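You operate a simulated robot arm through the tools that you are given. There is no shell and no other tool. Be economical: measure what you need, move in short steps, check, and stop when the job is done.

You run a simulated robot arm. Do the job below in one go: nothing can be reset, and whatever is moved stays where it is left.

JOB
Rinse the green and orange scrapers; stand them in the blue scraper tray.
Fine: the tap ends shut. Set down upright: what you pick out. What is to be rubbed or washed off counts as gone when no trace of it is left.

Only the result counts: the job must be done as asked and must still hold three seconds after the hand-in. Knocking over, shifting, dropping, spilling or breaking anything else fails it.

ROBOT AND FRAMES
A 7-joint arm with a two-finger parallel gripper, fixed in place. Base frame: the origin is at the foot of the arm, x ahead of it, y to its left, z up. Readings come in mm, rad, newtons and seconds.
With the tool pointing down near the work surface it reaches from about 300 to 700 mm from the base axis. Its first joint turns from -1.152 to 1.152 rad. Payload 1.57 kg.
Tool frame: the origin (TCP) lies between the finger pads and is the grasp point; the fingertips stand 30 mm ahead of it; z points along the fingers, y is the line along which they close. The gripper opens to 110 mm. The fingers are 24 mm wide and 12 mm thick; the gripper's body (48 by 112 mm) begins 78 mm behind the TCP.
Orientation is that of the tool frame in the base frame, as [roll, pitch, yaw] about the fixed x, y, z axes, in that order (R = Rz(yaw) Ry(pitch) Rx(roll)). With the fingers straight down and closing along the base's y, the tool's x points along the base's -x, its y along +y and its z along -z.

CONTROLS
- The arm moves only by the tool servo_tool. Its argument "plan" is one flat list of numbers, 7 for each row, row after row: the closure in counts, from 0 (fully open) to 255 (shut), then the shift along the tool's x, y, z in units of 30 mm (1.0 is 30 mm), then the turn, a rotation vector about the tool's x, y, z in units of 6 degrees (1.0 is 6 degrees). In form: [gripper, tx, ty, tz, ax, ay, az, gripper, tx, ty, tz, ax, ay, az, ...]. A call has 1 to 10 rows; each row shifts and turns the commanded pose from where the row before left it, along the tool's axes as they then stand. A call with a number of a shift or a turn outside -1 to 1 is refused whole. A row lasts 0.2 s, in which the tool goes at most 50 mm and 0.15 rad; a call with a longer step from one row to the next is refused whole, and so is a gripper value outside its range. A pose out of reach is approached as far as the arm can. The call stops where the force on the tool passes 40 N (or 10 N more than at its start, if that is more) or the arm is blocked; 0.2 s more then pass. Each finger travels about 108 mm/s and halts on what it meets, pressing with about 21 N; the grip force reading is that of the motor and also rises with nothing between the fingers. The clock runs only during rows and for 0.2 s after the last one: add rows that do not move to give the fingers time. The reply holds the time, the measured pose of the TCP, the force on the tool along the base axes, the opening and the grip force, in the units named above and with some noise, with the torque about the TCP (base axes, N m) and any sound that the robot's microphone picked up, and new pictures: "show" is both (left out), scene, wrist or none.
- Cameras (640 x 400 px; columns grow to the right, rows downward): "scene" is fixed at [166.2, -391.2, 1406]; the picture's right is [0.78, -0.63, 0.00], its down [-0.35, -0.44, -0.83] and it looks along [0.52, 0.65, -0.56] (base axes); focal length 259 px, centre (320, 200). "wrist" rides on the gripper at [70, 16, -141] in the tool frame; the picture's right is [-0.23, 0.97, 0.00], its down [-0.85, -0.20, -0.48] and it looks along [-0.47, -0.11, 0.88] (tool axes); focal length 222 px, centre (320, 200). There is no depth. A picture from a camera that has moved, and an enlarged one, comes with that camera's place and axes in the base frame and with its lens.
- close_up(camera, box): a new picture of the part [left, top, right, bottom] of that camera's present view, enlarged. It takes no simulated time.
- close_job(): hands the job in; it is judged then, once.

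Work in short steps. Places have to be worked out from the pictures, the camera data and where the tool is seen: move nearer, look again, correct. Check each grasp and each placing, and mend what went wrong. You have 120 turns and 200 pictures in all, those below and enlarged ones among them. Open the gripper and draw the arm clear of the work before you hand the job in, unless the task says otherwise; then end with one line.

The tools are called after "Call:" as name(argument=value, ...) on one line, values as JSON. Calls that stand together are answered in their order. servo_tool: Moves the arm, as the interface text tells. Its arguments: {"type":"object","properties":{"plan":{"type":"array","items":{"type":"number"}},"show":{"type":"string","enum":["both","scene","wrist","none"]}},"required":["plan"]} The other tools are called the same way: close_up (camera, box) takes an enlarged picture of a part of a camera's view; close_job () hands the job in.

At the start:

```text
clock: 0.0
tool_pos: [344.4, -112.7, 1268.0]
tool_rot: [3.139, 0.001, 3.141]
wrist_force: [0.5, 0.2, 0.7]
torque: [-0.01, -0.01, 0.0]
finger_gap: 109.8
finger_force: 0.0
```

scene: 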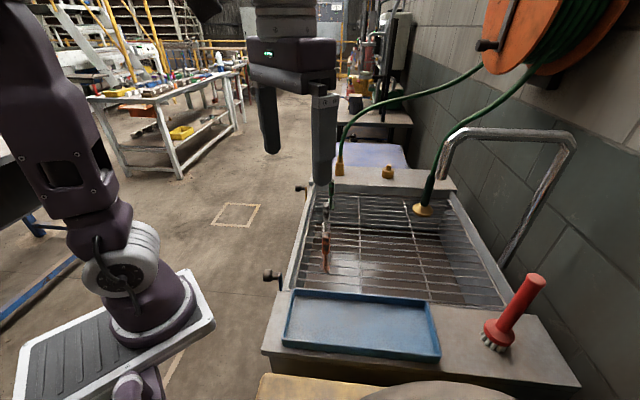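
wrist: 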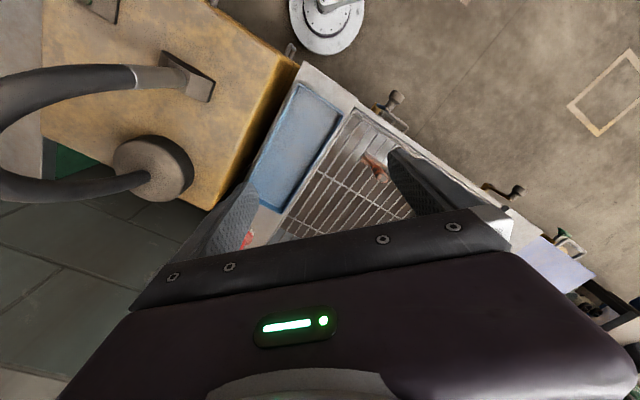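

The scene shows a sink with a grate, a blue tray, a tap of some kind and a brush. I'll look closer before moving.

Call:
close_up(camera="scene", box=[260, 160, 420, 260])

Call:
close_up(camera="scene", box=[400, 120, 600, 245])

Call:
close_up(camera="scene", box=[240, 220, 560, 400])

Call:
close_up(camera="wrist", box=[220, 40, 620, 290])

```text
4.00 times, centred on (340, 210) of scene
camera zoom: at [166.2, -391.2, 1406.0], right [0.78, -0.63, 0.0], down [-0.35, -0.44, -0.83], along [0.52, 0.65, -0.56], focal length 1035 px, centre (240, 160)
```

zoom: 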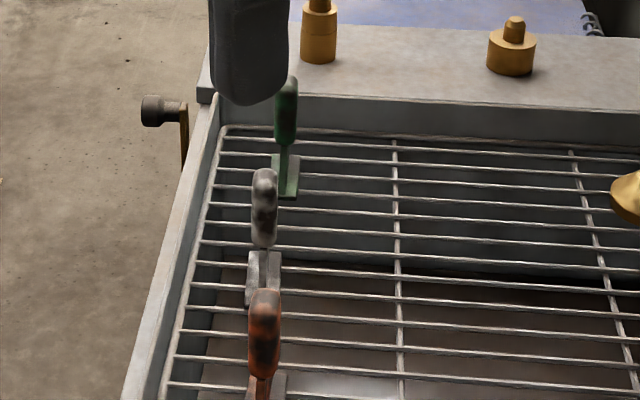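

```text
3.20 times, centred on (500, 182) of scene
camera zoom: at [166.2, -391.2, 1406.0], right [0.78, -0.63, 0.0], down [-0.35, -0.44, -0.83], along [0.52, 0.65, -0.56], focal length 828 px, centre (-256, 256)
```

zoom: 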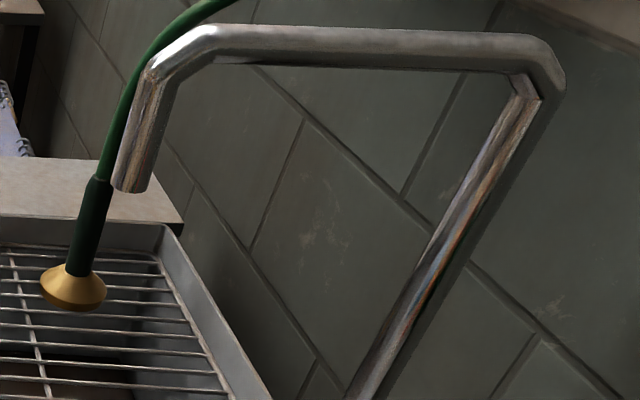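

```text
2.00 times, centred on (400, 310) of scene
camera zoom: at [166.2, -391.2, 1406.0], right [0.78, -0.63, 0.0], down [-0.35, -0.44, -0.83], along [0.52, 0.65, -0.56], focal length 518 px, centre (160, -20)
```

zoom: 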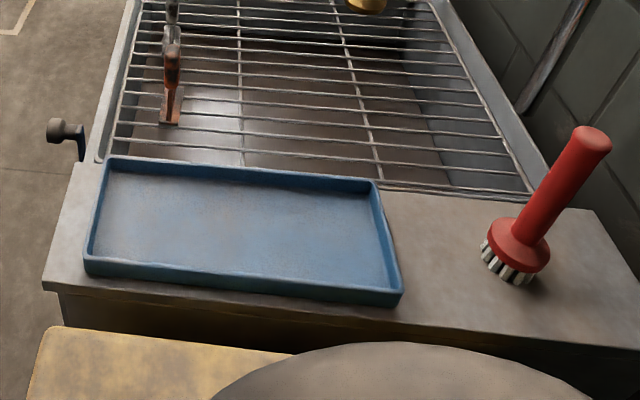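

```text
1.60 times, centred on (420, 165) of wrist
camera zoom: at [275.0, -96.1, 1411.0], right [0.23, 0.97, 0.0], down [0.85, -0.2, 0.48], along [0.47, -0.11, -0.88], focal length 355 px, centre (160, 256)
```

zoom: 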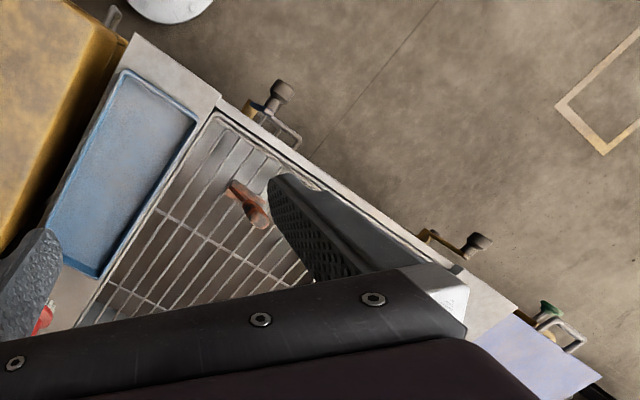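

Three scrapers stand upright on the grate at z≈793: orange about (494,-11), grey about (612,136), green about (729,241). The tray is centred near (455,-186). I'll yaw the tool to look across the sink toward the spout.

Call:
servo_tool(plan=[0, 0, 0, 0, 0, 0, 1, 0, 0, 0, 0, 0, 0, 1, 0, 0, 0, 0, 0, 0, 1, 0, 0, 0, 0, 0, 0, 1, 0, 0, 0, 0, 0, 0, 1, 0, 0, 0, 0, 0, 0, 1, 0, 0, 0, 0, 0, 0, 1, 0, 0, 0, 0, 0, 0, 0.5])

```text
clock: 1.8
tool_pos: [344.0, -113.1, 1268.5]
tool_rot: [-3.141, 0.0, 2.355]
wrist_force: [0.3, 0.3, -0.3]
torque: [0.03, -0.01, 0.01]
finger_gap: 110.0
finger_force: 0.1
camera wrist: at [307.6, -51.9, 1410.6], right [0.85, 0.53, 0.0], down [0.46, -0.75, 0.48], along [0.25, -0.41, -0.88], focal length 222 px, centre (320, 200)
```

scene: 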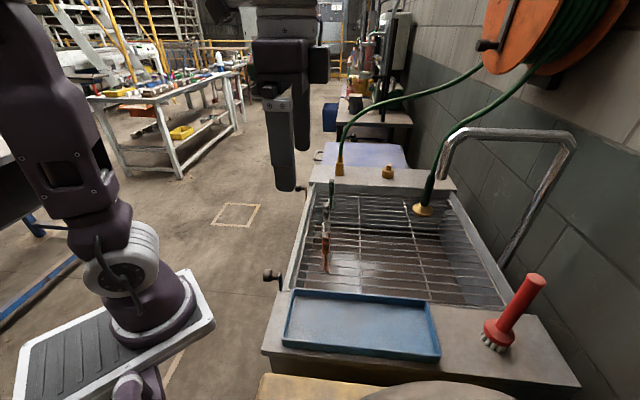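
wrist: 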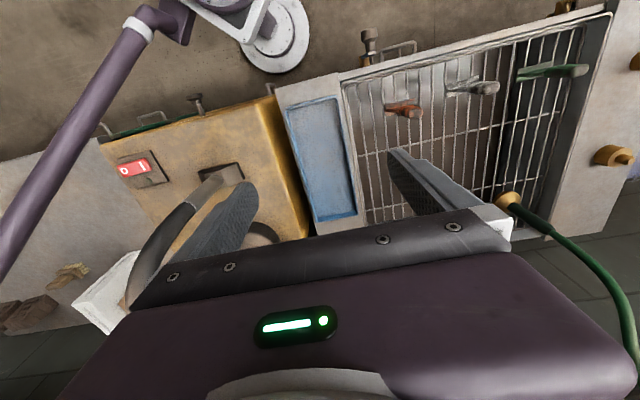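

I'll enlarge the levers, scrapers and the nozzle.

Call:
close_up(camera="wrist", box=[330, 0, 490, 100])

Call:
close_up(camera="wrist", box=[480, 0, 640, 100])

Call:
close_up(camera="wrist", box=[440, 120, 640, 245])

Call:
close_up(camera="scene", box=[250, 130, 450, 255])

```text
4.00 times, centred on (410, 50) of wrist
camera zoom: at [307.6, -51.9, 1410.6], right [0.85, 0.53, 0.0], down [0.46, -0.75, 0.48], along [0.25, -0.41, -0.88], focal length 888 px, centre (-40, 800)
```

zoom: 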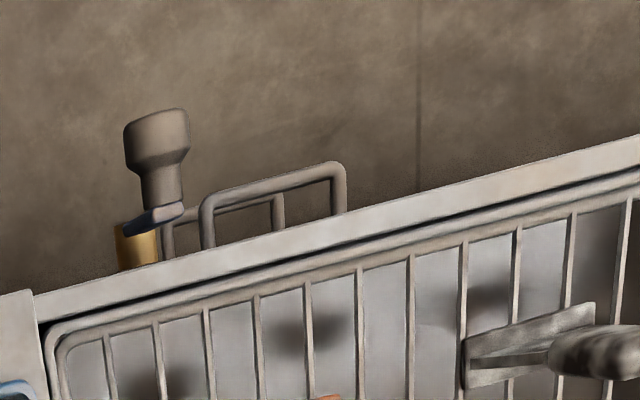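

```text
4.00 times, centred on (560, 50) of wrist
camera zoom: at [307.6, -51.9, 1410.6], right [0.85, 0.53, 0.0], down [0.46, -0.75, 0.48], along [0.25, -0.41, -0.88], focal length 888 px, centre (-640, 800)
```

zoom: 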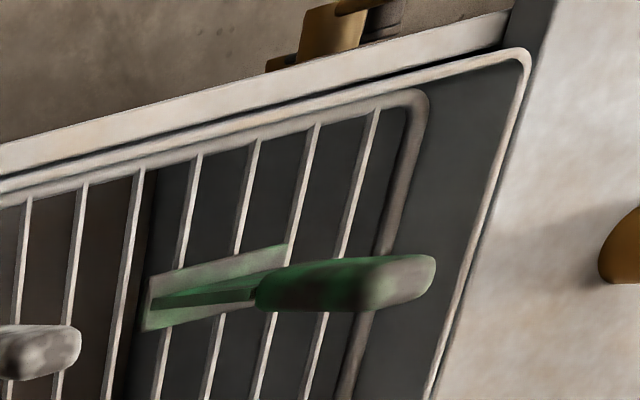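

```text
3.20 times, centred on (540, 182) of wrist
camera zoom: at [307.6, -51.9, 1410.6], right [0.85, 0.53, 0.0], down [0.46, -0.75, 0.48], along [0.25, -0.41, -0.88], focal length 711 px, centre (-384, 256)
```

zoom: 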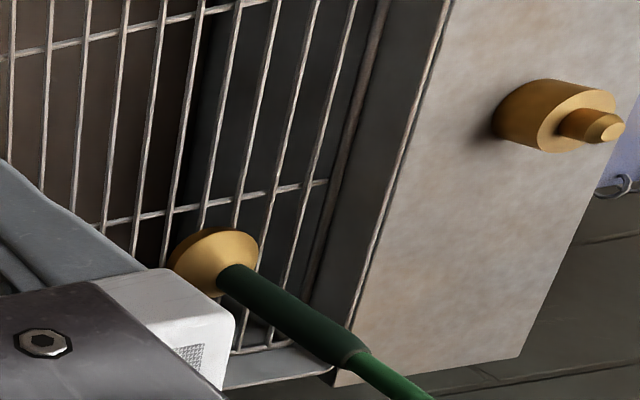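

```text
3.20 times, centred on (350, 192) of scene
camera zoom: at [166.2, -391.2, 1406.0], right [0.78, -0.63, 0.0], down [-0.35, -0.44, -0.83], along [0.52, 0.65, -0.56], focal length 828 px, centre (224, 224)
```

zoom: 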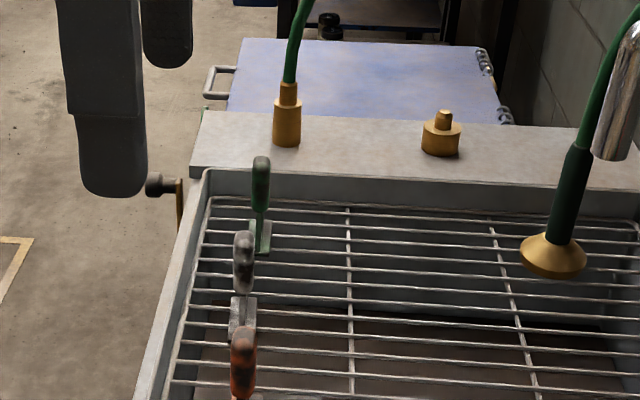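

The nozzle works out at about (928,-33,851), and the front lever knob at (353,70,842). I still need the spout tip, so I'll yaw further to get it past the gripper body in the wrist view.

Call:
servo_tool(plan=[0, 0, 0, 0, 0, 0, 1, 0, 0, 0, 0, 0, 0, 1, 0, 0, 0, 0, 0, 0, 1, 0, 0, 0, 0, 0, 0, 1, 0, 0, 0, 0, 0, 0, 1, 0, 0, 0, 0, 0, 0, 1, 0, 0, 0, 0, 0, 0, 1, 0, 0, 0, 0, 0, 0, 0.5], show="wrist")

```text
clock: 3.6
tool_pos: [343.8, -112.8, 1269.7]
tool_rot: [-3.141, 0.001, 1.569]
wrist_force: [-0.8, -0.8, 0.0]
torque: [-0.02, 0.02, 0.02]
finger_gap: 110.1
finger_force: 0.0
camera wrist: at [361.3, -42.5, 1411.5], right [0.97, -0.23, 0.0], down [-0.2, -0.85, 0.48], along [-0.11, -0.47, -0.88], focal length 222 px, centre (320, 200)
```

wrist: 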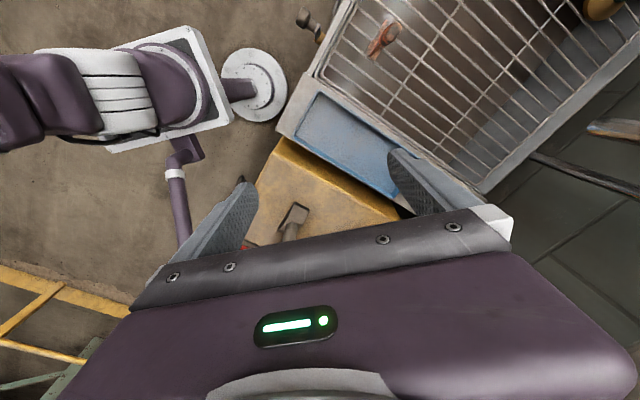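

Call:
close_up(camera="wrist", box=[480, 80, 640, 200])

```text
3.33 times, centred on (560, 140) of wrist
camera zoom: at [361.3, -42.5, 1411.5], right [0.97, -0.23, 0.0], down [-0.2, -0.85, 0.48], along [-0.11, -0.47, -0.88], focal length 740 px, centre (-480, 400)
```

zoom: 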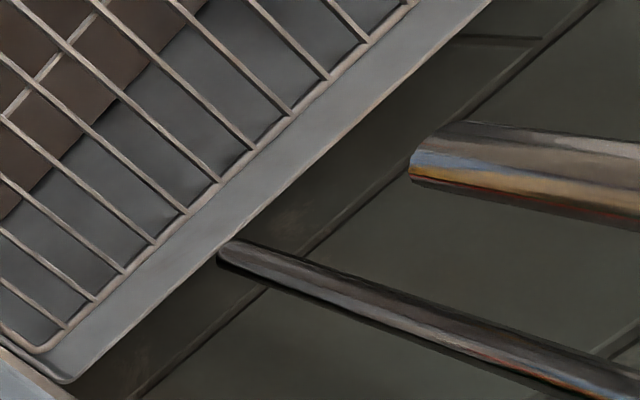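

The spout tip is at about (672,-173,1128). Next I go above the front lever to inspect it.

Call:
servo_tool(plan=[0, 0.72, 0, 0.85, 0, 0, 0, 0, 0.72, 0, 0.85, 0, 0, 0, 0, 0.72, 0, 0.85, 0, 0, 0, 0, 0.72, 0, 0.85, 0, 0, 0, 0, 0.72, 0, 0.85, 0, 0, 0, 0, 0.72, 0, 0.85, 0, 0, 0, 0, 0.72, 0, 0.85, 0, 0, 0, 0, 0.72, 0, 0.85, 0, 0, 0], show="none")

Call:
servo_tool(plan=[0, 0, 0, 0, 0, 0, -1, 0, 0, 0, 0, 0, 0, -1, 0, 0, 0, 0, 0, 0, -1, 0, 0, 0, 0, 0, 0, -1, 0, 0, 0, 0, 0, 0, -1, 0, 0, 0, 0, 0, 0, -1, 0, 0, 0, 0, 0, 0, -1, 0, 0, 0, 0, 0, 0, -0.5], show="both")

```text
clock: 5.4
tool_pos: [344.6, 56.4, 1064.2]
tool_rot: [-3.141, 0.0, 1.572]
wrist_force: [-0.9, -0.1, -0.3]
torque: [-0.01, 0.0, 0.01]
finger_gap: 109.9
finger_force: 0.1
```

```text
clock: 7.2
tool_pos: [345.6, 60.7, 1065.1]
tool_rot: [-3.141, 0.002, 2.36]
wrist_force: [0.2, 0.4, -0.2]
torque: [0.06, -0.01, -0.03]
finger_gap: 110.1
finger_force: 0.0
camera wrist: at [307.9, 121.5, 1206.4], right [0.85, 0.53, 0.0], down [0.46, -0.75, 0.48], along [0.25, -0.41, -0.88], focal length 222 px, centre (320, 200)
```

scene: 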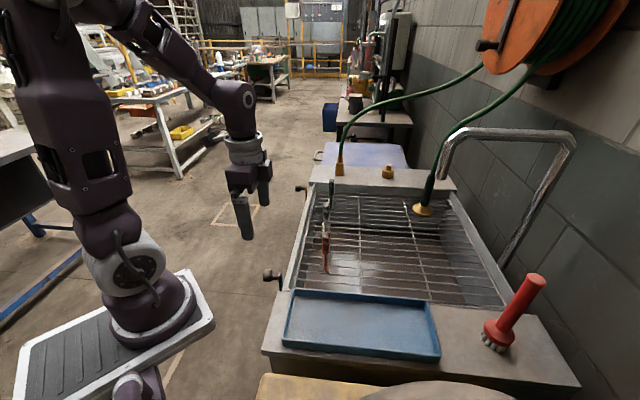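
wrist: 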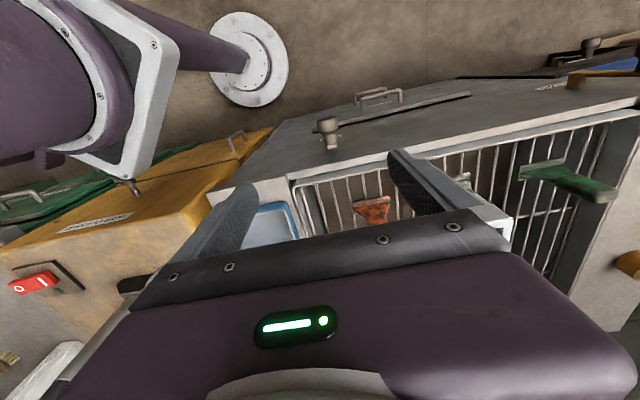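

Call:
close_up(camera="wrist", box=[280, 70, 440, 170])

Call:
close_up(camera="wrist", box=[500, 20, 640, 108])

Call:
close_up(camera="scene", box=[250, 240, 346, 300])

Call:
close_up(camera="scene", box=[280, 160, 376, 220])

```text
4.00 times, centred on (360, 120) of wrist
camera zoom: at [307.9, 121.5, 1206.4], right [0.85, 0.53, 0.0], down [0.46, -0.75, 0.48], along [0.25, -0.41, -0.88], focal length 888 px, centre (160, 520)
```

zoom: 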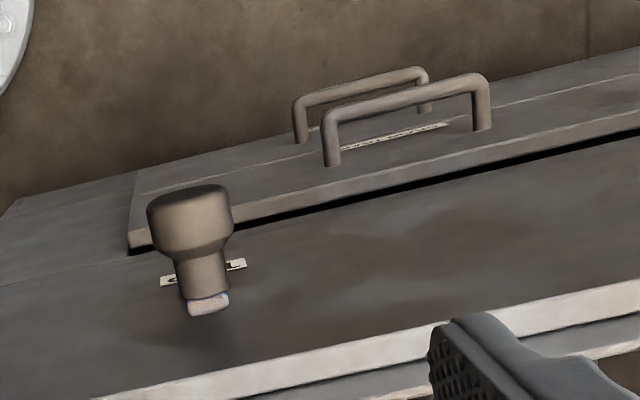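

```text
4.55 times, centred on (570, 64) of wrist
camera zoom: at [307.9, 121.5, 1206.4], right [0.85, 0.53, 0.0], down [0.46, -0.75, 0.48], along [0.25, -0.41, -0.88], focal length 1010 px, centre (-816, 818)
```

zoom: 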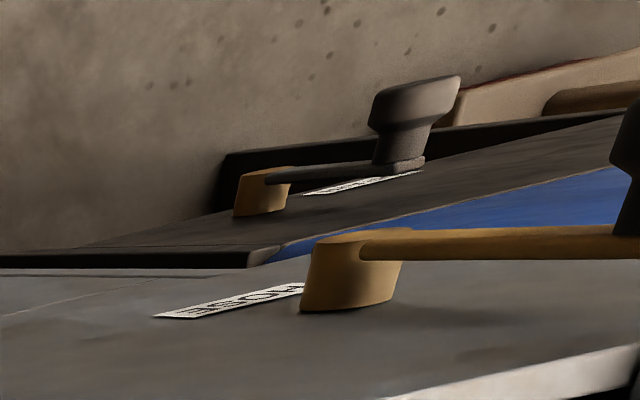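

```text
6.67 times, centred on (298, 270) of scene
camera zoom: at [166.2, -391.2, 1406.0], right [0.78, -0.63, 0.0], down [-0.35, -0.44, -0.83], along [0.52, 0.65, -0.56], focal length 1725 px, centre (467, -267)
```

zoom: 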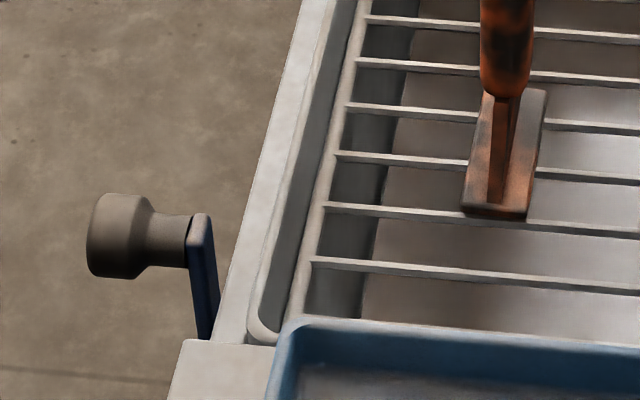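

```text
6.67 times, centred on (328, 190) of scene
camera zoom: at [166.2, -391.2, 1406.0], right [0.78, -0.63, 0.0], down [-0.35, -0.44, -0.83], along [0.52, 0.65, -0.56], focal length 1725 px, centre (267, 267)
```

zoom: 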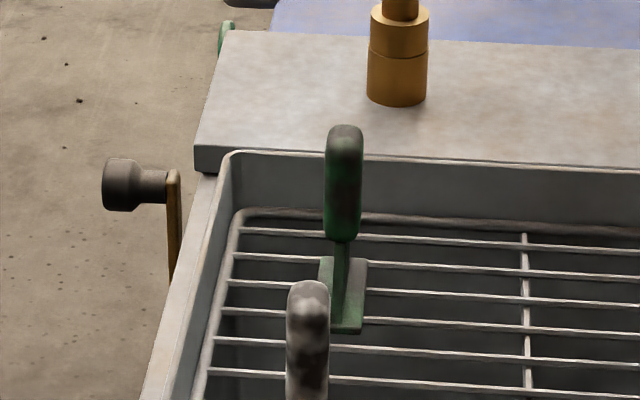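

The levers are cranks on the vertical left wall, and the rear one is labelled HOSE. I'll move outside, tilt, and read the front one's label.

Call:
servo_tool(plan=[0, 0.55, 0, 1, 0, 0, 0, 0, 0.55, 0, 1, 0, 0, 0, 0, 0.55, 0, 1, 0, 0, 0, 0, 0.55, 0, 1, 0, 0, 0, 0, 0.55, 0, 1, 0, 0, 0, 0, 0, 0, 0, 0, -1, 0, 0, 0, 0, 0, 0, -1, 0, 0, 0, 0, 0, 0, -1, 0, 0, 0, 0, 0, 0, -1, 0, 0, 0, 0, 0, 0, -1, 0], show="both")

```text
clock: 9.4
tool_pos: [290.9, 119.6, 914.7]
tool_rot: [3.081, 0.446, 2.341]
wrist_force: [-0.5, -0.2, -0.4]
torque: [-0.02, 0.01, 0.0]
finger_gap: 110.0
finger_force: 0.0
out of reach, approached as far as the arm can: row 7, 8
camera wrist: at [210.5, 214.1, 1012.4], right [0.82, 0.55, 0.15], down [0.23, -0.57, 0.79], along [0.52, -0.61, -0.6], focal length 222 px, centre (320, 200)
```

scene: 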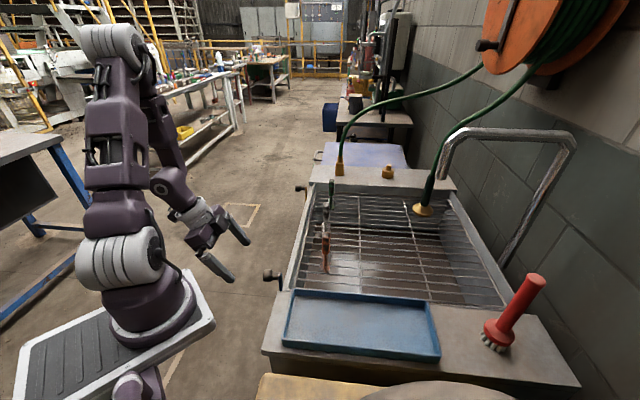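
wrist: 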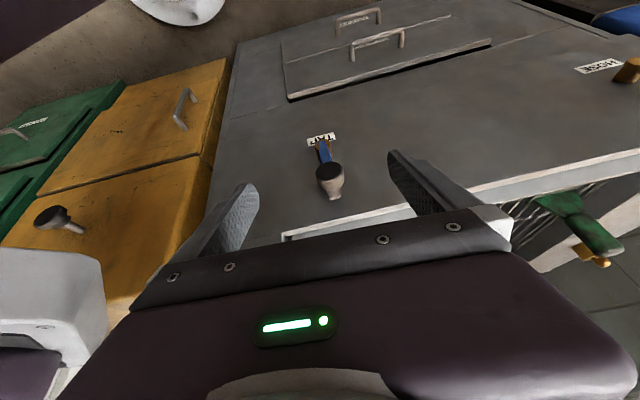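

Call:
close_up(camera="wrist", box=[270, 110, 390, 210])

Call:
close_up(camera="wrist", box=[550, 30, 640, 100])

```text
4.00 times, centred on (330, 160) of wrist
camera zoom: at [210.5, 214.1, 1012.4], right [0.82, 0.55, 0.15], down [0.23, -0.57, 0.79], along [0.52, -0.61, -0.6], focal length 888 px, centre (280, 360)
```

zoom: 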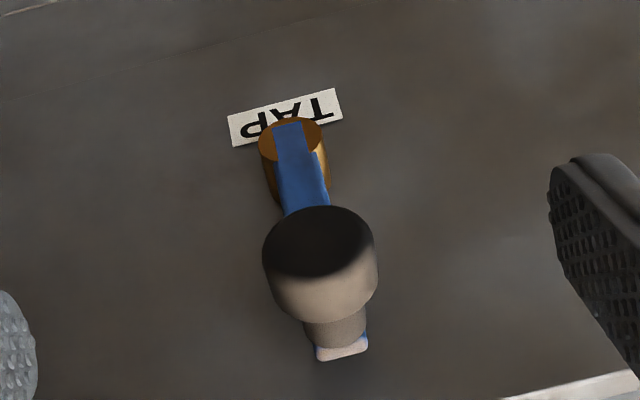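

```text
5.71 times, centred on (595, 65) of wrist
camera zoom: at [210.5, 214.1, 1012.4], right [0.82, 0.55, 0.15], down [0.23, -0.57, 0.79], along [0.52, -0.61, -0.6], focal length 1269 px, centre (-1251, 971)
```

zoom: 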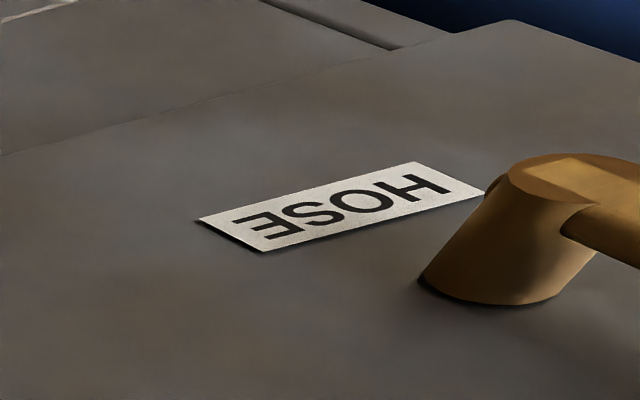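

The front lever is labelled TAP (pivot ~(372,60,744), knob ~(350,73,842), arm up). I'll level the tool and move above the knob.

Call:
servo_tool(plan=[0, 0, 0, 0, 0, 1, 0, 0, 0, 0, 0, 0, 1, 0, 0, 0, 0, 0, 0, 1, 0, 0, 0, 0, 0, 0, 1, 0, 0, 0, 0, 0, 0, 1, 0, 0, -1, 0, 0, 0, 0, 0, 0, -1, 0.1, 0, 0, 0, 0, 0, -0.7, 0.3, 0, 0, 0, 0], show="both")

```text
clock: 11.2
tool_pos: [358.5, 71.5, 909.6]
tool_rot: [3.084, -0.081, 2.372]
wrist_force: [0.1, 0.0, -0.4]
torque: [0.0, -0.01, 0.01]
finger_gap: 110.1
finger_force: 0.0
camera wrist: at [322.8, 119.5, 1057.7], right [0.84, 0.54, 0.04], down [0.48, -0.78, 0.4], along [0.24, -0.32, -0.92], focal length 222 px, centre (320, 200)
```

scene: 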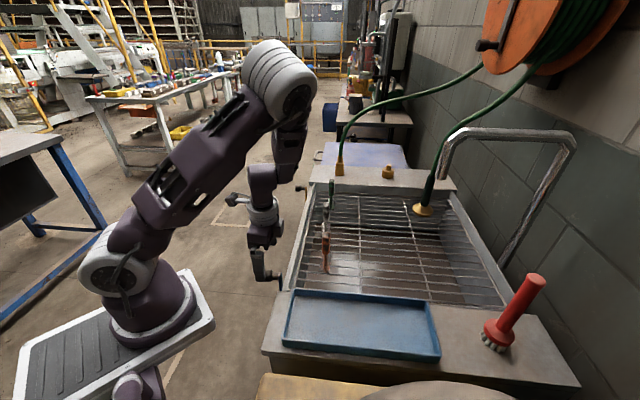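
wrist: 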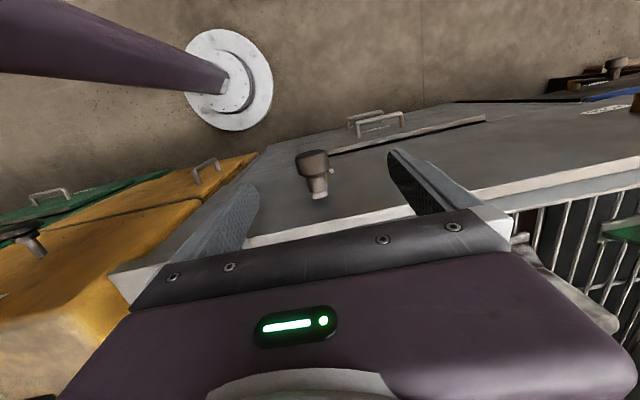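

Slight residual tilt. I'll level, descend around the knob, and partly close.

Call:
servo_tool(plan=[0, 0, 0, 0, 0.55, -0.77, 0, 0, 0, 0, 0.75, 0, 0, 0, 0, 0, 0, 0.75, 0, 0, 0, 0, 0, 0, 0.7, 0, 0, 0, 139, 0, 0, 0, 0, 0, 0, 139, 0, 0, 0, 0, 0, 0, 139, 0, 0, 0, 0, 0, 0], show="both")

```text
clock: 12.8
tool_pos: [358.0, 73.4, 841.4]
tool_rot: [-3.138, 0.0, 2.367]
wrist_force: [-0.1, -0.4, 0.3]
torque: [-0.02, 0.01, 0.0]
finger_gap: 50.1
finger_force: 0.0
camera wrist: at [320.1, 134.6, 982.4], right [0.84, 0.54, 0.0], down [0.47, -0.74, 0.48], along [0.26, -0.41, -0.88], focal length 222 px, centre (320, 200)
```

scene: 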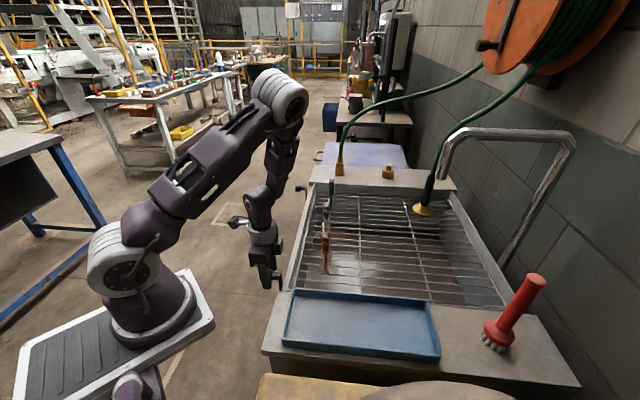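
wrist: 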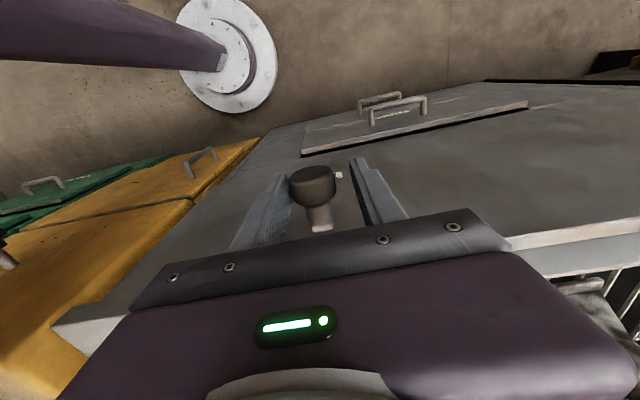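

The knob is caged. I'll try turning the lever toward +u (tool +y) along an arc, watching force.

Call:
servo_tool(plan=[139, 0, 0.57, 0.05, 0, 0, 0, 139, 0, 0.55, 0.15, 0, 0, 0, 139, 0, 0.52, 0.24, 0, 0, 0], show="both")

```text
clock: 13.6
tool_pos: [394.1, 107.5, 827.9]
tool_rot: [-3.139, 0.001, 2.368]
wrist_force: [0.5, -1.2, 0.0]
torque: [0.0, -0.02, 0.0]
finger_gap: 50.4
finger_force: 0.6
camera wrist: at [356.4, 167.2, 969.8], right [0.84, 0.54, 0.0], down [0.47, -0.74, 0.48], along [0.26, -0.41, -0.88], focal length 222 px, centre (320, 200)
```

scene: 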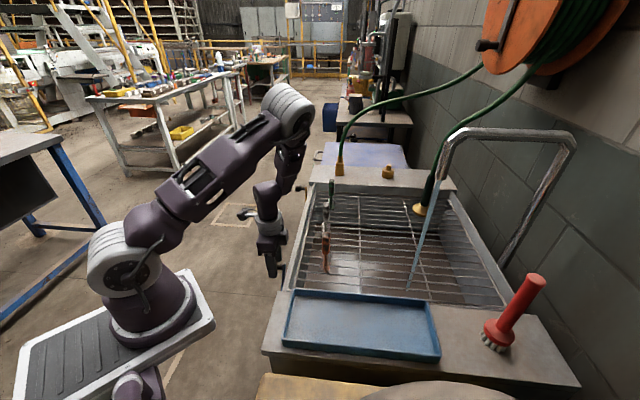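
wrist: 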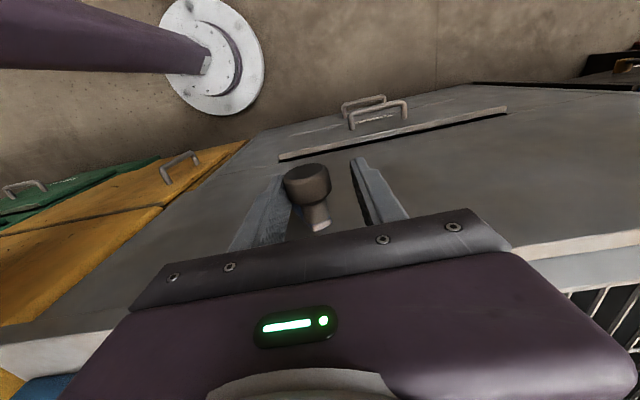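

Water already runs from the spout. I'll release the knob, rise, and turn toward the scrapers.

Call:
servo_tool(plan=[100, 0, 0, 0, 0, 0, 0, 60, 0, 0, -0.3, 0, 0, 0, 0, 0, 0, -1, 0, 0, 0, 0, 0, 0, -1, 0, 0, -1, 0, 0, 0, -1, 0, 0, -1, 0, 0, 0, -1, 0, 0, -1, 0, 0, 0, -1, 0, 0, -1, 0, 0, 0, 0, 0, 0, -1, 0, 0, 0, 0, 0, 0, -1, 0, 0, 0, 0, 0, 0, -1], show="both")

```text
clock: 15.8
tool_pos: [393.1, 108.1, 988.1]
tool_rot: [-3.141, -0.003, 3.103]
wrist_force: [0.4, -0.1, -0.3]
torque: [0.0, 0.03, -0.03]
finger_gap: 110.2
finger_force: 0.2
camera wrist: at [324.4, 127.2, 1129.3], right [0.26, 0.96, 0.0], down [0.85, -0.23, 0.48], along [0.46, -0.13, -0.88], focal length 222 px, centre (320, 200)
```

scene: 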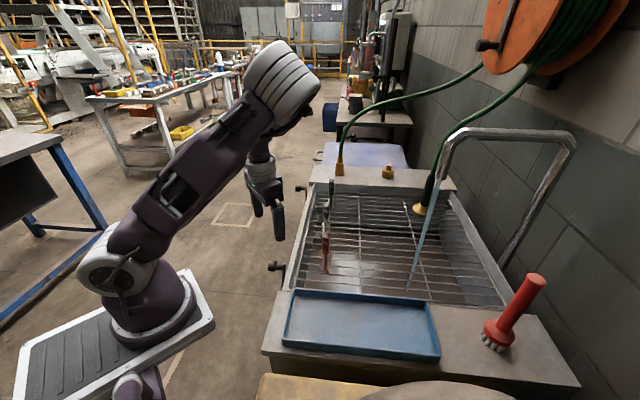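
wrist: 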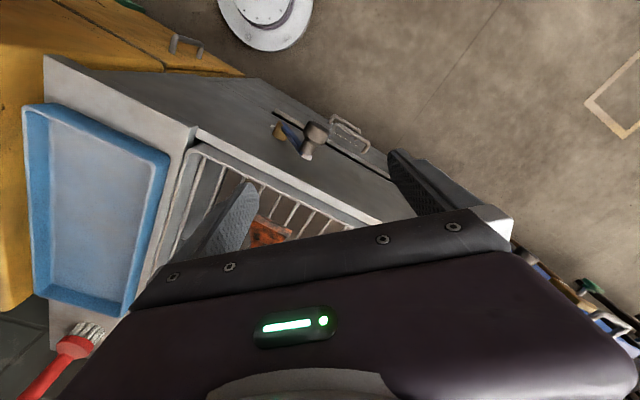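

I'll shift to y≈-11 in front of the orange scraper and tilt the tool outward about 42° to view it.

Call:
servo_tool(plan=[0, 0.3, -1, 0, 0, -1, 0, 0, 0, -1, 0, 0, -1, 0, 0, 0, -1, 0, 0, -1, 0, 0, 0, -1, 0, 0, -1, 0, 0, 0, 0, 0, 0, -1, 0, 0, 0, 0, 0, 0, -1, 0, 0, 0, 0, 0, 0, -1, 0], show="both")

```text
clock: 17.4
tool_pos: [376.4, -9.7, 987.7]
tool_rot: [-3.14, 0.417, 3.103]
wrist_force: [-0.1, -0.5, 0.2]
torque: [0.03, 0.01, 0.02]
finger_gap: 110.0
finger_force: 0.0
out of reach, approached as far as the arm can: row 5, 6, 7
camera wrist: at [256.7, 10.7, 1088.8], right [0.25, 0.97, 0.09], down [0.58, -0.22, 0.78], along [0.78, -0.14, -0.61], focal length 222 px, centre (320, 200)
```

scene: 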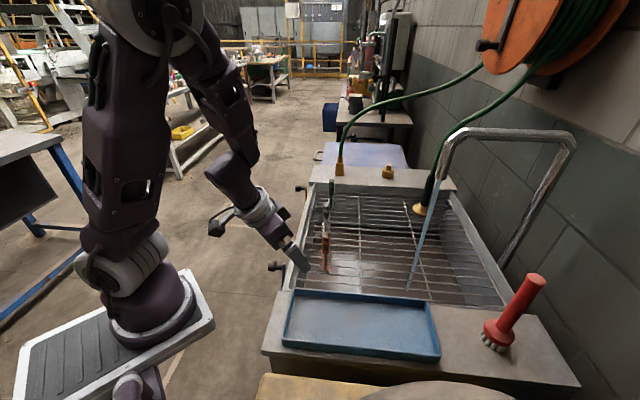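
wrist: 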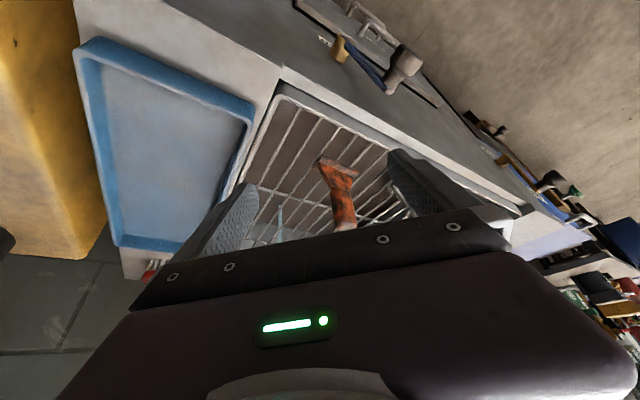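

Call:
close_up(camera="wrist", box=[280, 140, 400, 240])

Call:
close_up(camera="scene", box=[296, 210, 376, 290])

```text
4.00 times, centred on (340, 190) of wrist
camera zoom: at [256.7, 10.7, 1088.8], right [0.25, 0.97, 0.09], down [0.58, -0.22, 0.78], along [0.78, -0.14, -0.61], focal length 888 px, centre (240, 240)
```

zoom: 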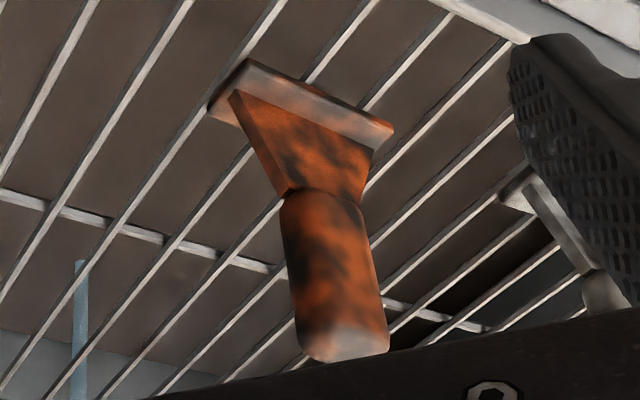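

```text
5.00 times, centred on (336, 250) of scene
camera zoom: at [166.2, -391.2, 1406.0], right [0.78, -0.63, 0.0], down [-0.35, -0.44, -0.83], along [0.52, 0.65, -0.56], focal length 1294 px, centre (240, -50)
```

zoom: 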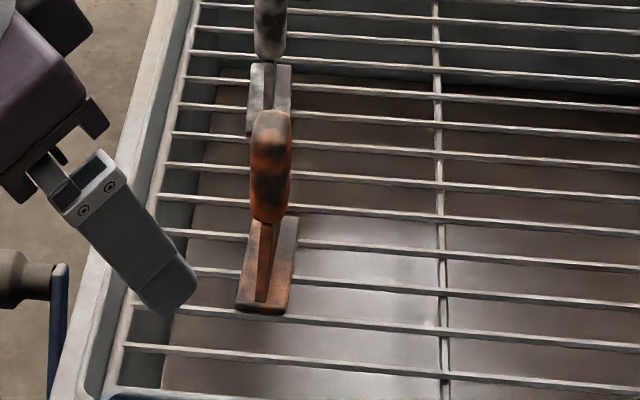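

The scene/wrist triangulation now gives: orange handle at ~(500,-1), foot z≈847, top z≈955, about 110 mm tall; green at ~(692,201); tray centre ~(423,-210), rim z≈877. I'll level the tool, go above orange, and turn so the fingers close along the foot's length.

Call:
servo_tool(plan=[0, 0, 0, 0, 0, 1, 0, 0, 0, 0, 0, 0, 1, 0, 0, 0, 0, 0, 0, 1, 0, 0, 0, 0, 0, 0, 0.98, 0, 0, 0, 0, -0.9, 0, 0, 0, 0, -1, 0, 0, 0, 0, 0, 0, -1, 0, 0, 0, 0, 0, 0, -1, 0, 0, 0, 0, 0], show="none")

Call:
servo_tool(plan=[0, 0, 0, 0, 0, 0, 1, 0, 0, 0, 0, 0, 0, 1, 0, 0, 0, 0, 0, 0, 1, 0, 0, 0, 0, 0, 0, 1, 0, 0, 0, 0, 0, 0, 1, 0, 0, 0, 0, 0, 0, 1, 0, 0, 0, 0, 0, 0, 1], show="both")

```text
clock: 19.2
tool_pos: [468.0, -16.8, 1015.6]
tool_rot: [-3.139, -0.002, 3.102]
wrist_force: [-0.1, 0.3, -0.1]
torque: [-0.01, -0.01, 0.0]
finger_gap: 110.1
finger_force: 0.1
```

```text
clock: 20.8
tool_pos: [467.8, -15.6, 1015.4]
tool_rot: [-3.14, 0.003, 2.369]
wrist_force: [0.1, -0.8, 0.7]
torque: [-0.01, 0.01, 0.0]
finger_gap: 110.0
finger_force: 0.0
camera wrist: at [429.6, 45.3, 1157.4], right [0.84, 0.54, 0.0], down [0.47, -0.74, 0.48], along [0.26, -0.41, -0.88], focal length 222 px, centre (320, 200)
```

scene: 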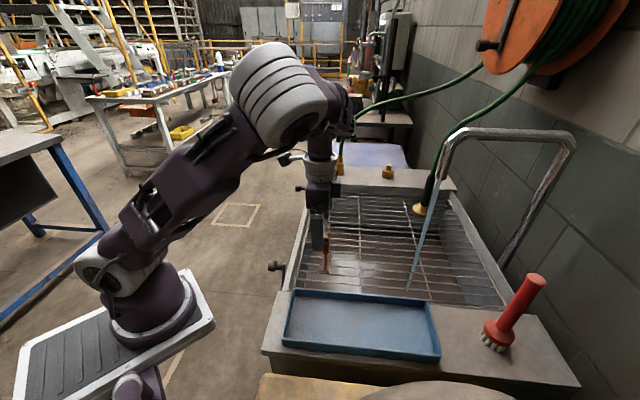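
wrist: 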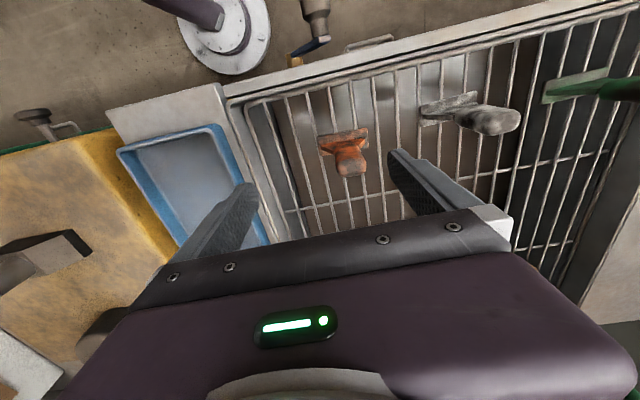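

The orange handle is at (498,-3) and its foot lies along u. I'll align, descend to z≈932, and check.

Call:
servo_tool(plan=[0, -0.41, 1, 0, 0, 0, 0, 0, 0, 0, 0, 0, 0, 0, 0, 0, 0, 0.9, 0, 0, 0, 0, 0, 0, 0.9, 0, 0, 0, 0, 0, 0, 0.97, 0, 0, 0, 0, 0, 0, 0, 0, 0, 0], show="both")

```text
clock: 22.2
tool_pos: [496.6, -3.2, 932.0]
tool_rot: [-3.139, 0.0, 2.372]
wrist_force: [-1.1, -0.7, -0.2]
torque: [-0.02, 0.01, -0.01]
finger_gap: 110.1
finger_force: 0.1
camera wrist: at [458.5, 57.2, 1073.3], right [0.84, 0.54, 0.0], down [0.47, -0.74, 0.48], along [0.26, -0.41, -0.88], focal length 222 px, centre (320, 200)
```

scene: 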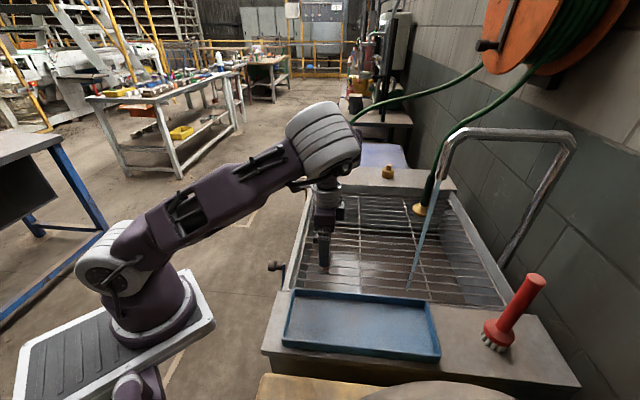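
wrist: 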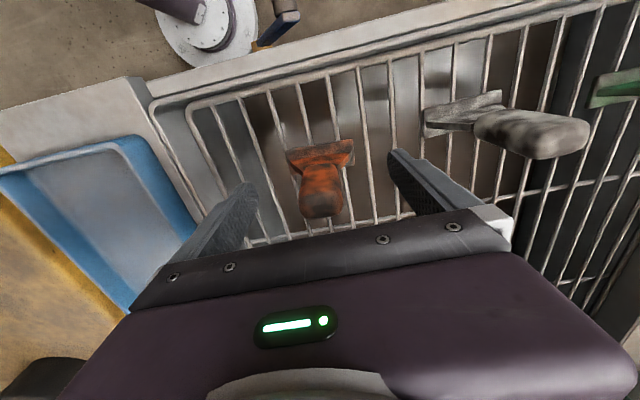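

Aligned. I'll raise 10 mm, close, and lift slightly to test.

Call:
servo_tool(plan=[0, 0, 0, -0.33, 0, 0, 0, 255, 0, 0, 0, 0, 0, 0, 255, 0, 0, 0, 0, 0, 0, 255, 0, 0, 0, 0, 0, 0, 255, 0, 0, 0, 0, 0, 0, 255, 0, 0, -0.3, 0, 0, 0, 255, 0, 0, -1, 0, 0, 0, 255, 0, 0, -1, 0, 0, 0], show="both")

```text
clock: 24.0
tool_pos: [498.2, -4.8, 1009.4]
tool_rot: [-3.14, 0.001, 2.368]
wrist_force: [0.7, -0.1, -0.8]
torque: [-0.03, 0.01, 0.0]
finger_gap: 29.5
finger_force: 21.1
camera wrist: at [460.4, 56.9, 1150.9], right [0.84, 0.54, 0.0], down [0.47, -0.74, 0.48], along [0.26, -0.41, -0.88], focal length 222 px, centre (320, 200)
```

scene: 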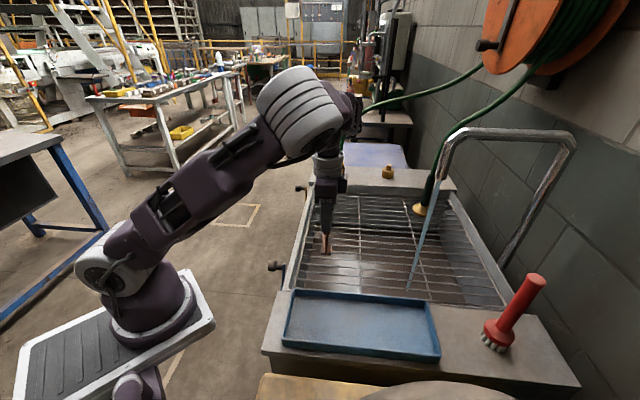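
wrist: 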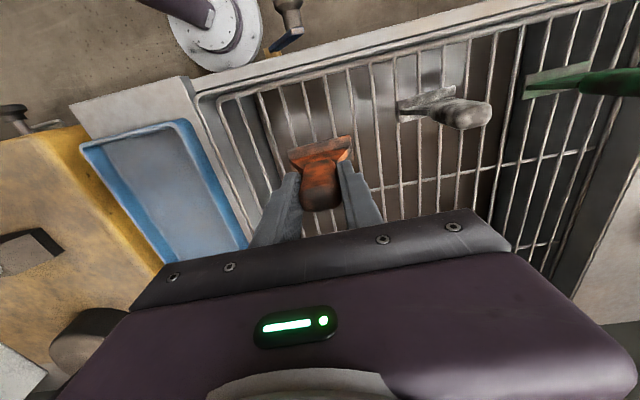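

Orange is held (gap 29.5 mm; foot ~97 mm beyond TCP). I'll carry it toward the stream at (672,-173) and begin tilting outward.

Call:
servo_tool(plan=[255, -0.935, -0.61, -0.1, 0, 0, 0, 255, -0.935, -0.61, -0.1, 0, 0, 0, 255, -0.935, -0.61, -0.1, 0, 0, 0, 255, -0.935, -0.61, -0.1, 0, 0, 0, 255, 0, 0, 0, -0.5, -0.866, 0, 255, 0, 0, 0, -0.5, -0.866, 0, 255, 0, 0, 0, -0.5, -0.866, 0, 255, 0, 0, 0, -0.5, -0.866, 0, 255, 0, 0, 0, -0.5, -0.866, 0, 255, 0, 0, 0, -0.5, -0.866, 0], show="both")

```text
clock: 26.2
tool_pos: [528.7, -134.7, 1023.2]
tool_rot: [2.792, 0.539, 2.274]
wrist_force: [-0.5, 0.4, -1.4]
torque: [0.0, -0.01, 0.02]
finger_gap: 30.0
finger_force: 21.2
camera wrist: at [419.3, -55.2, 1107.0], right [0.71, 0.57, 0.4], down [0.08, -0.64, 0.77], along [0.7, -0.51, -0.5], focal length 222 px, centre (320, 200)
```

scene: 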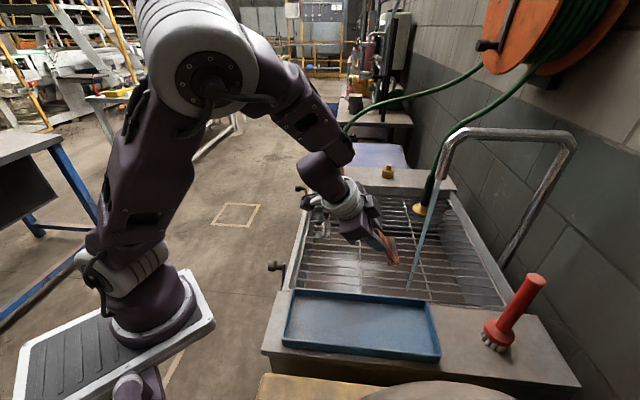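
wrist: 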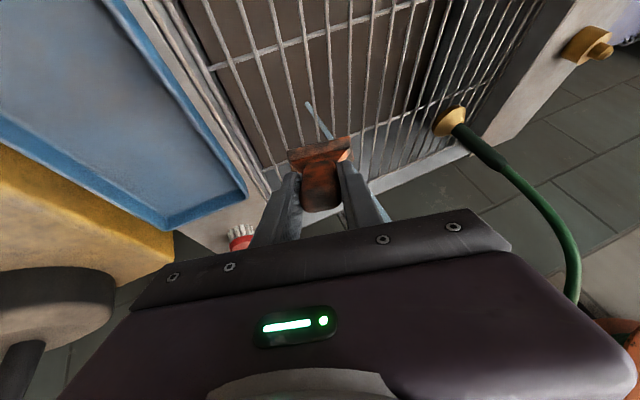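

Tilting works; continue to ~72°.

Call:
servo_tool(plan=[255, 0, 0, 0, -0.5, -0.866, 0, 255, 0, 0, 0, -0.5, -0.866, 0, 255, 0, 0, 0, -0.5, -0.866, 0, 255, 0, 0, 0, -0.5, -0.866, 0, 255, 0, 0, 0, -0.5, -0.866, 0, 255, 0, 0, 0, -0.5, -0.866, 0], show="both")

```text
clock: 27.6
tool_pos: [536.8, -134.1, 1038.2]
tool_rot: [2.146, 0.972, 1.811]
wrist_force: [0.8, 0.2, -1.0]
torque: [0.04, 0.03, -0.01]
finger_gap: 29.5
finger_force: 21.1
out of reach, approached as far as the arm can: row 6
camera wrist: at [403.9, -49.2, 1031.6], right [0.38, 0.66, 0.65], down [-0.4, -0.52, 0.76], along [0.83, -0.55, 0.06], focal length 222 px, centre (320, 200)
```

scene: 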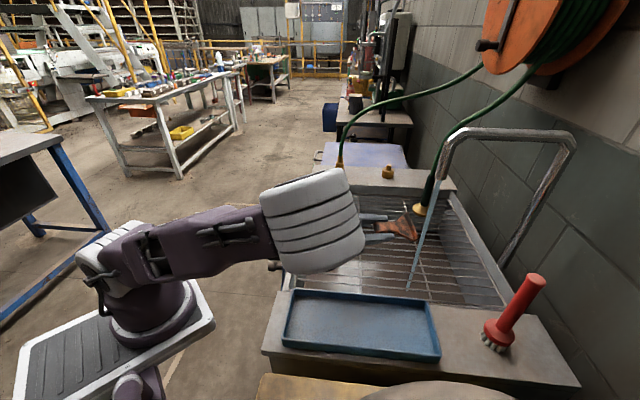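
wrist: 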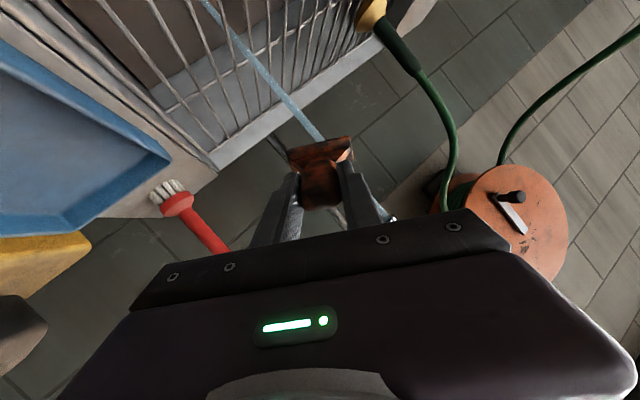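

Tool axis points 18° below horizontal; the stream crosses it about 148 mm ahead, the foot is at 97. I'll advance into the stream in steps.

Call:
servo_tool(plan=[255, 0, 0, 0.85, 0, 0, 0, 255, 0, 0, 0.85, 0, 0, 0, 255, 0, 0, 0, 0, 0, 0, 255, 0, 0, 0.5, 0, 0, 0, 255, 0, 0, 0, 0, 0, 0], show="both")

Call:
close_up(camera="scene", box=[380, 180, 476, 240])

```text
clock: 28.8
tool_pos: [597.3, -147.4, 1018.6]
tool_rot: [2.148, 0.97, 1.812]
wrist_force: [0.1, -0.9, -1.3]
torque: [0.05, 0.02, -0.01]
finger_gap: 29.6
finger_force: 20.7
camera wrist: at [463.9, -62.3, 1012.2], right [0.38, 0.66, 0.65], down [-0.4, -0.52, 0.76], along [0.83, -0.55, 0.06], focal length 222 px, centre (320, 200)
```

scene: 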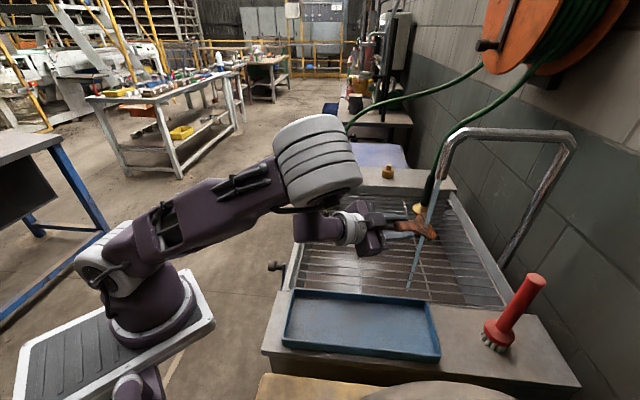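
wrist: 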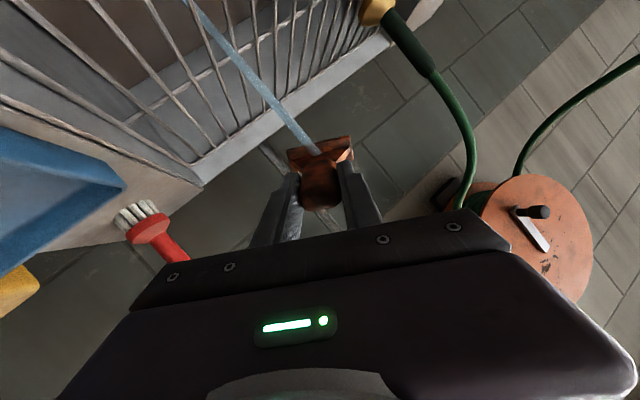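

```text
6.67 times, centred on (428, 210) of scene
camera zoom: at [166.2, -391.2, 1406.0], right [0.78, -0.63, 0.0], down [-0.35, -0.44, -0.83], along [0.52, 0.65, -0.56], focal length 1725 px, centre (-400, 133)
```

zoom: 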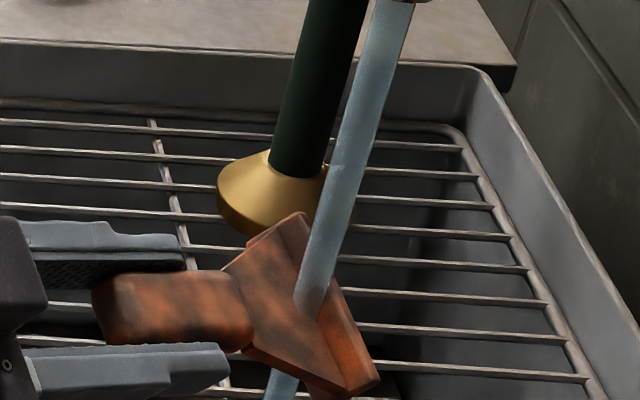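

Stream lands on the plate. I'll sweep laterally slowly and see whether it cleans.

Call:
servo_tool(plan=[255, 0, 0.35, 0, 0, 0, 0, 255, 0, 0.35, 0, 0, 0, 0, 255, 0, 0.35, 0, 0, 0, 0, 255, 0, 0, 0.4, 0, 0, 0, 255, 0, -0.35, 0, 0, 0, 0, 255, 0, -0.35, 0, 0, 0, 0, 255, 0, -0.35, 0, 0, 0, 0, 255, 0, -0.35, 0, 0, 0, 0, 255, 0, -0.35, 0, 0, 0, 0, 255, 0, -0.35, 0, 0, 0, 0], show="none")

Call:
close_up(camera="scene", box=[380, 180, 476, 240])

```text
clock: 31.0
tool_pos: [598.2, -177.5, 999.3]
tool_rot: [2.143, 0.971, 1.812]
wrist_force: [-0.1, 0.4, -0.7]
torque: [-0.02, 0.04, 0.0]
finger_gap: 29.6
finger_force: 21.2
```

```text
6.67 times, centred on (428, 210) of scene
camera zoom: at [166.2, -391.2, 1406.0], right [0.78, -0.63, 0.0], down [-0.35, -0.44, -0.83], along [0.52, 0.65, -0.56], focal length 1725 px, centre (-400, 133)
```

zoom: 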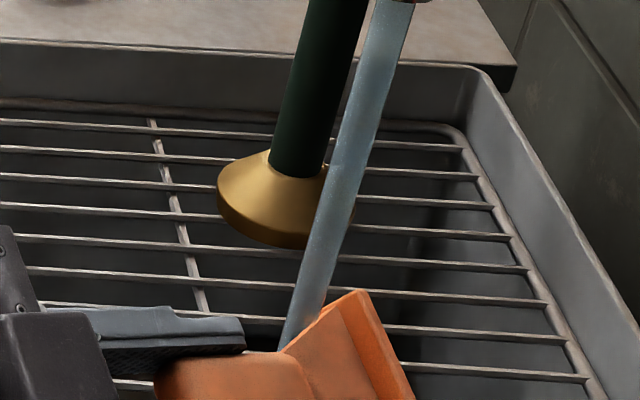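

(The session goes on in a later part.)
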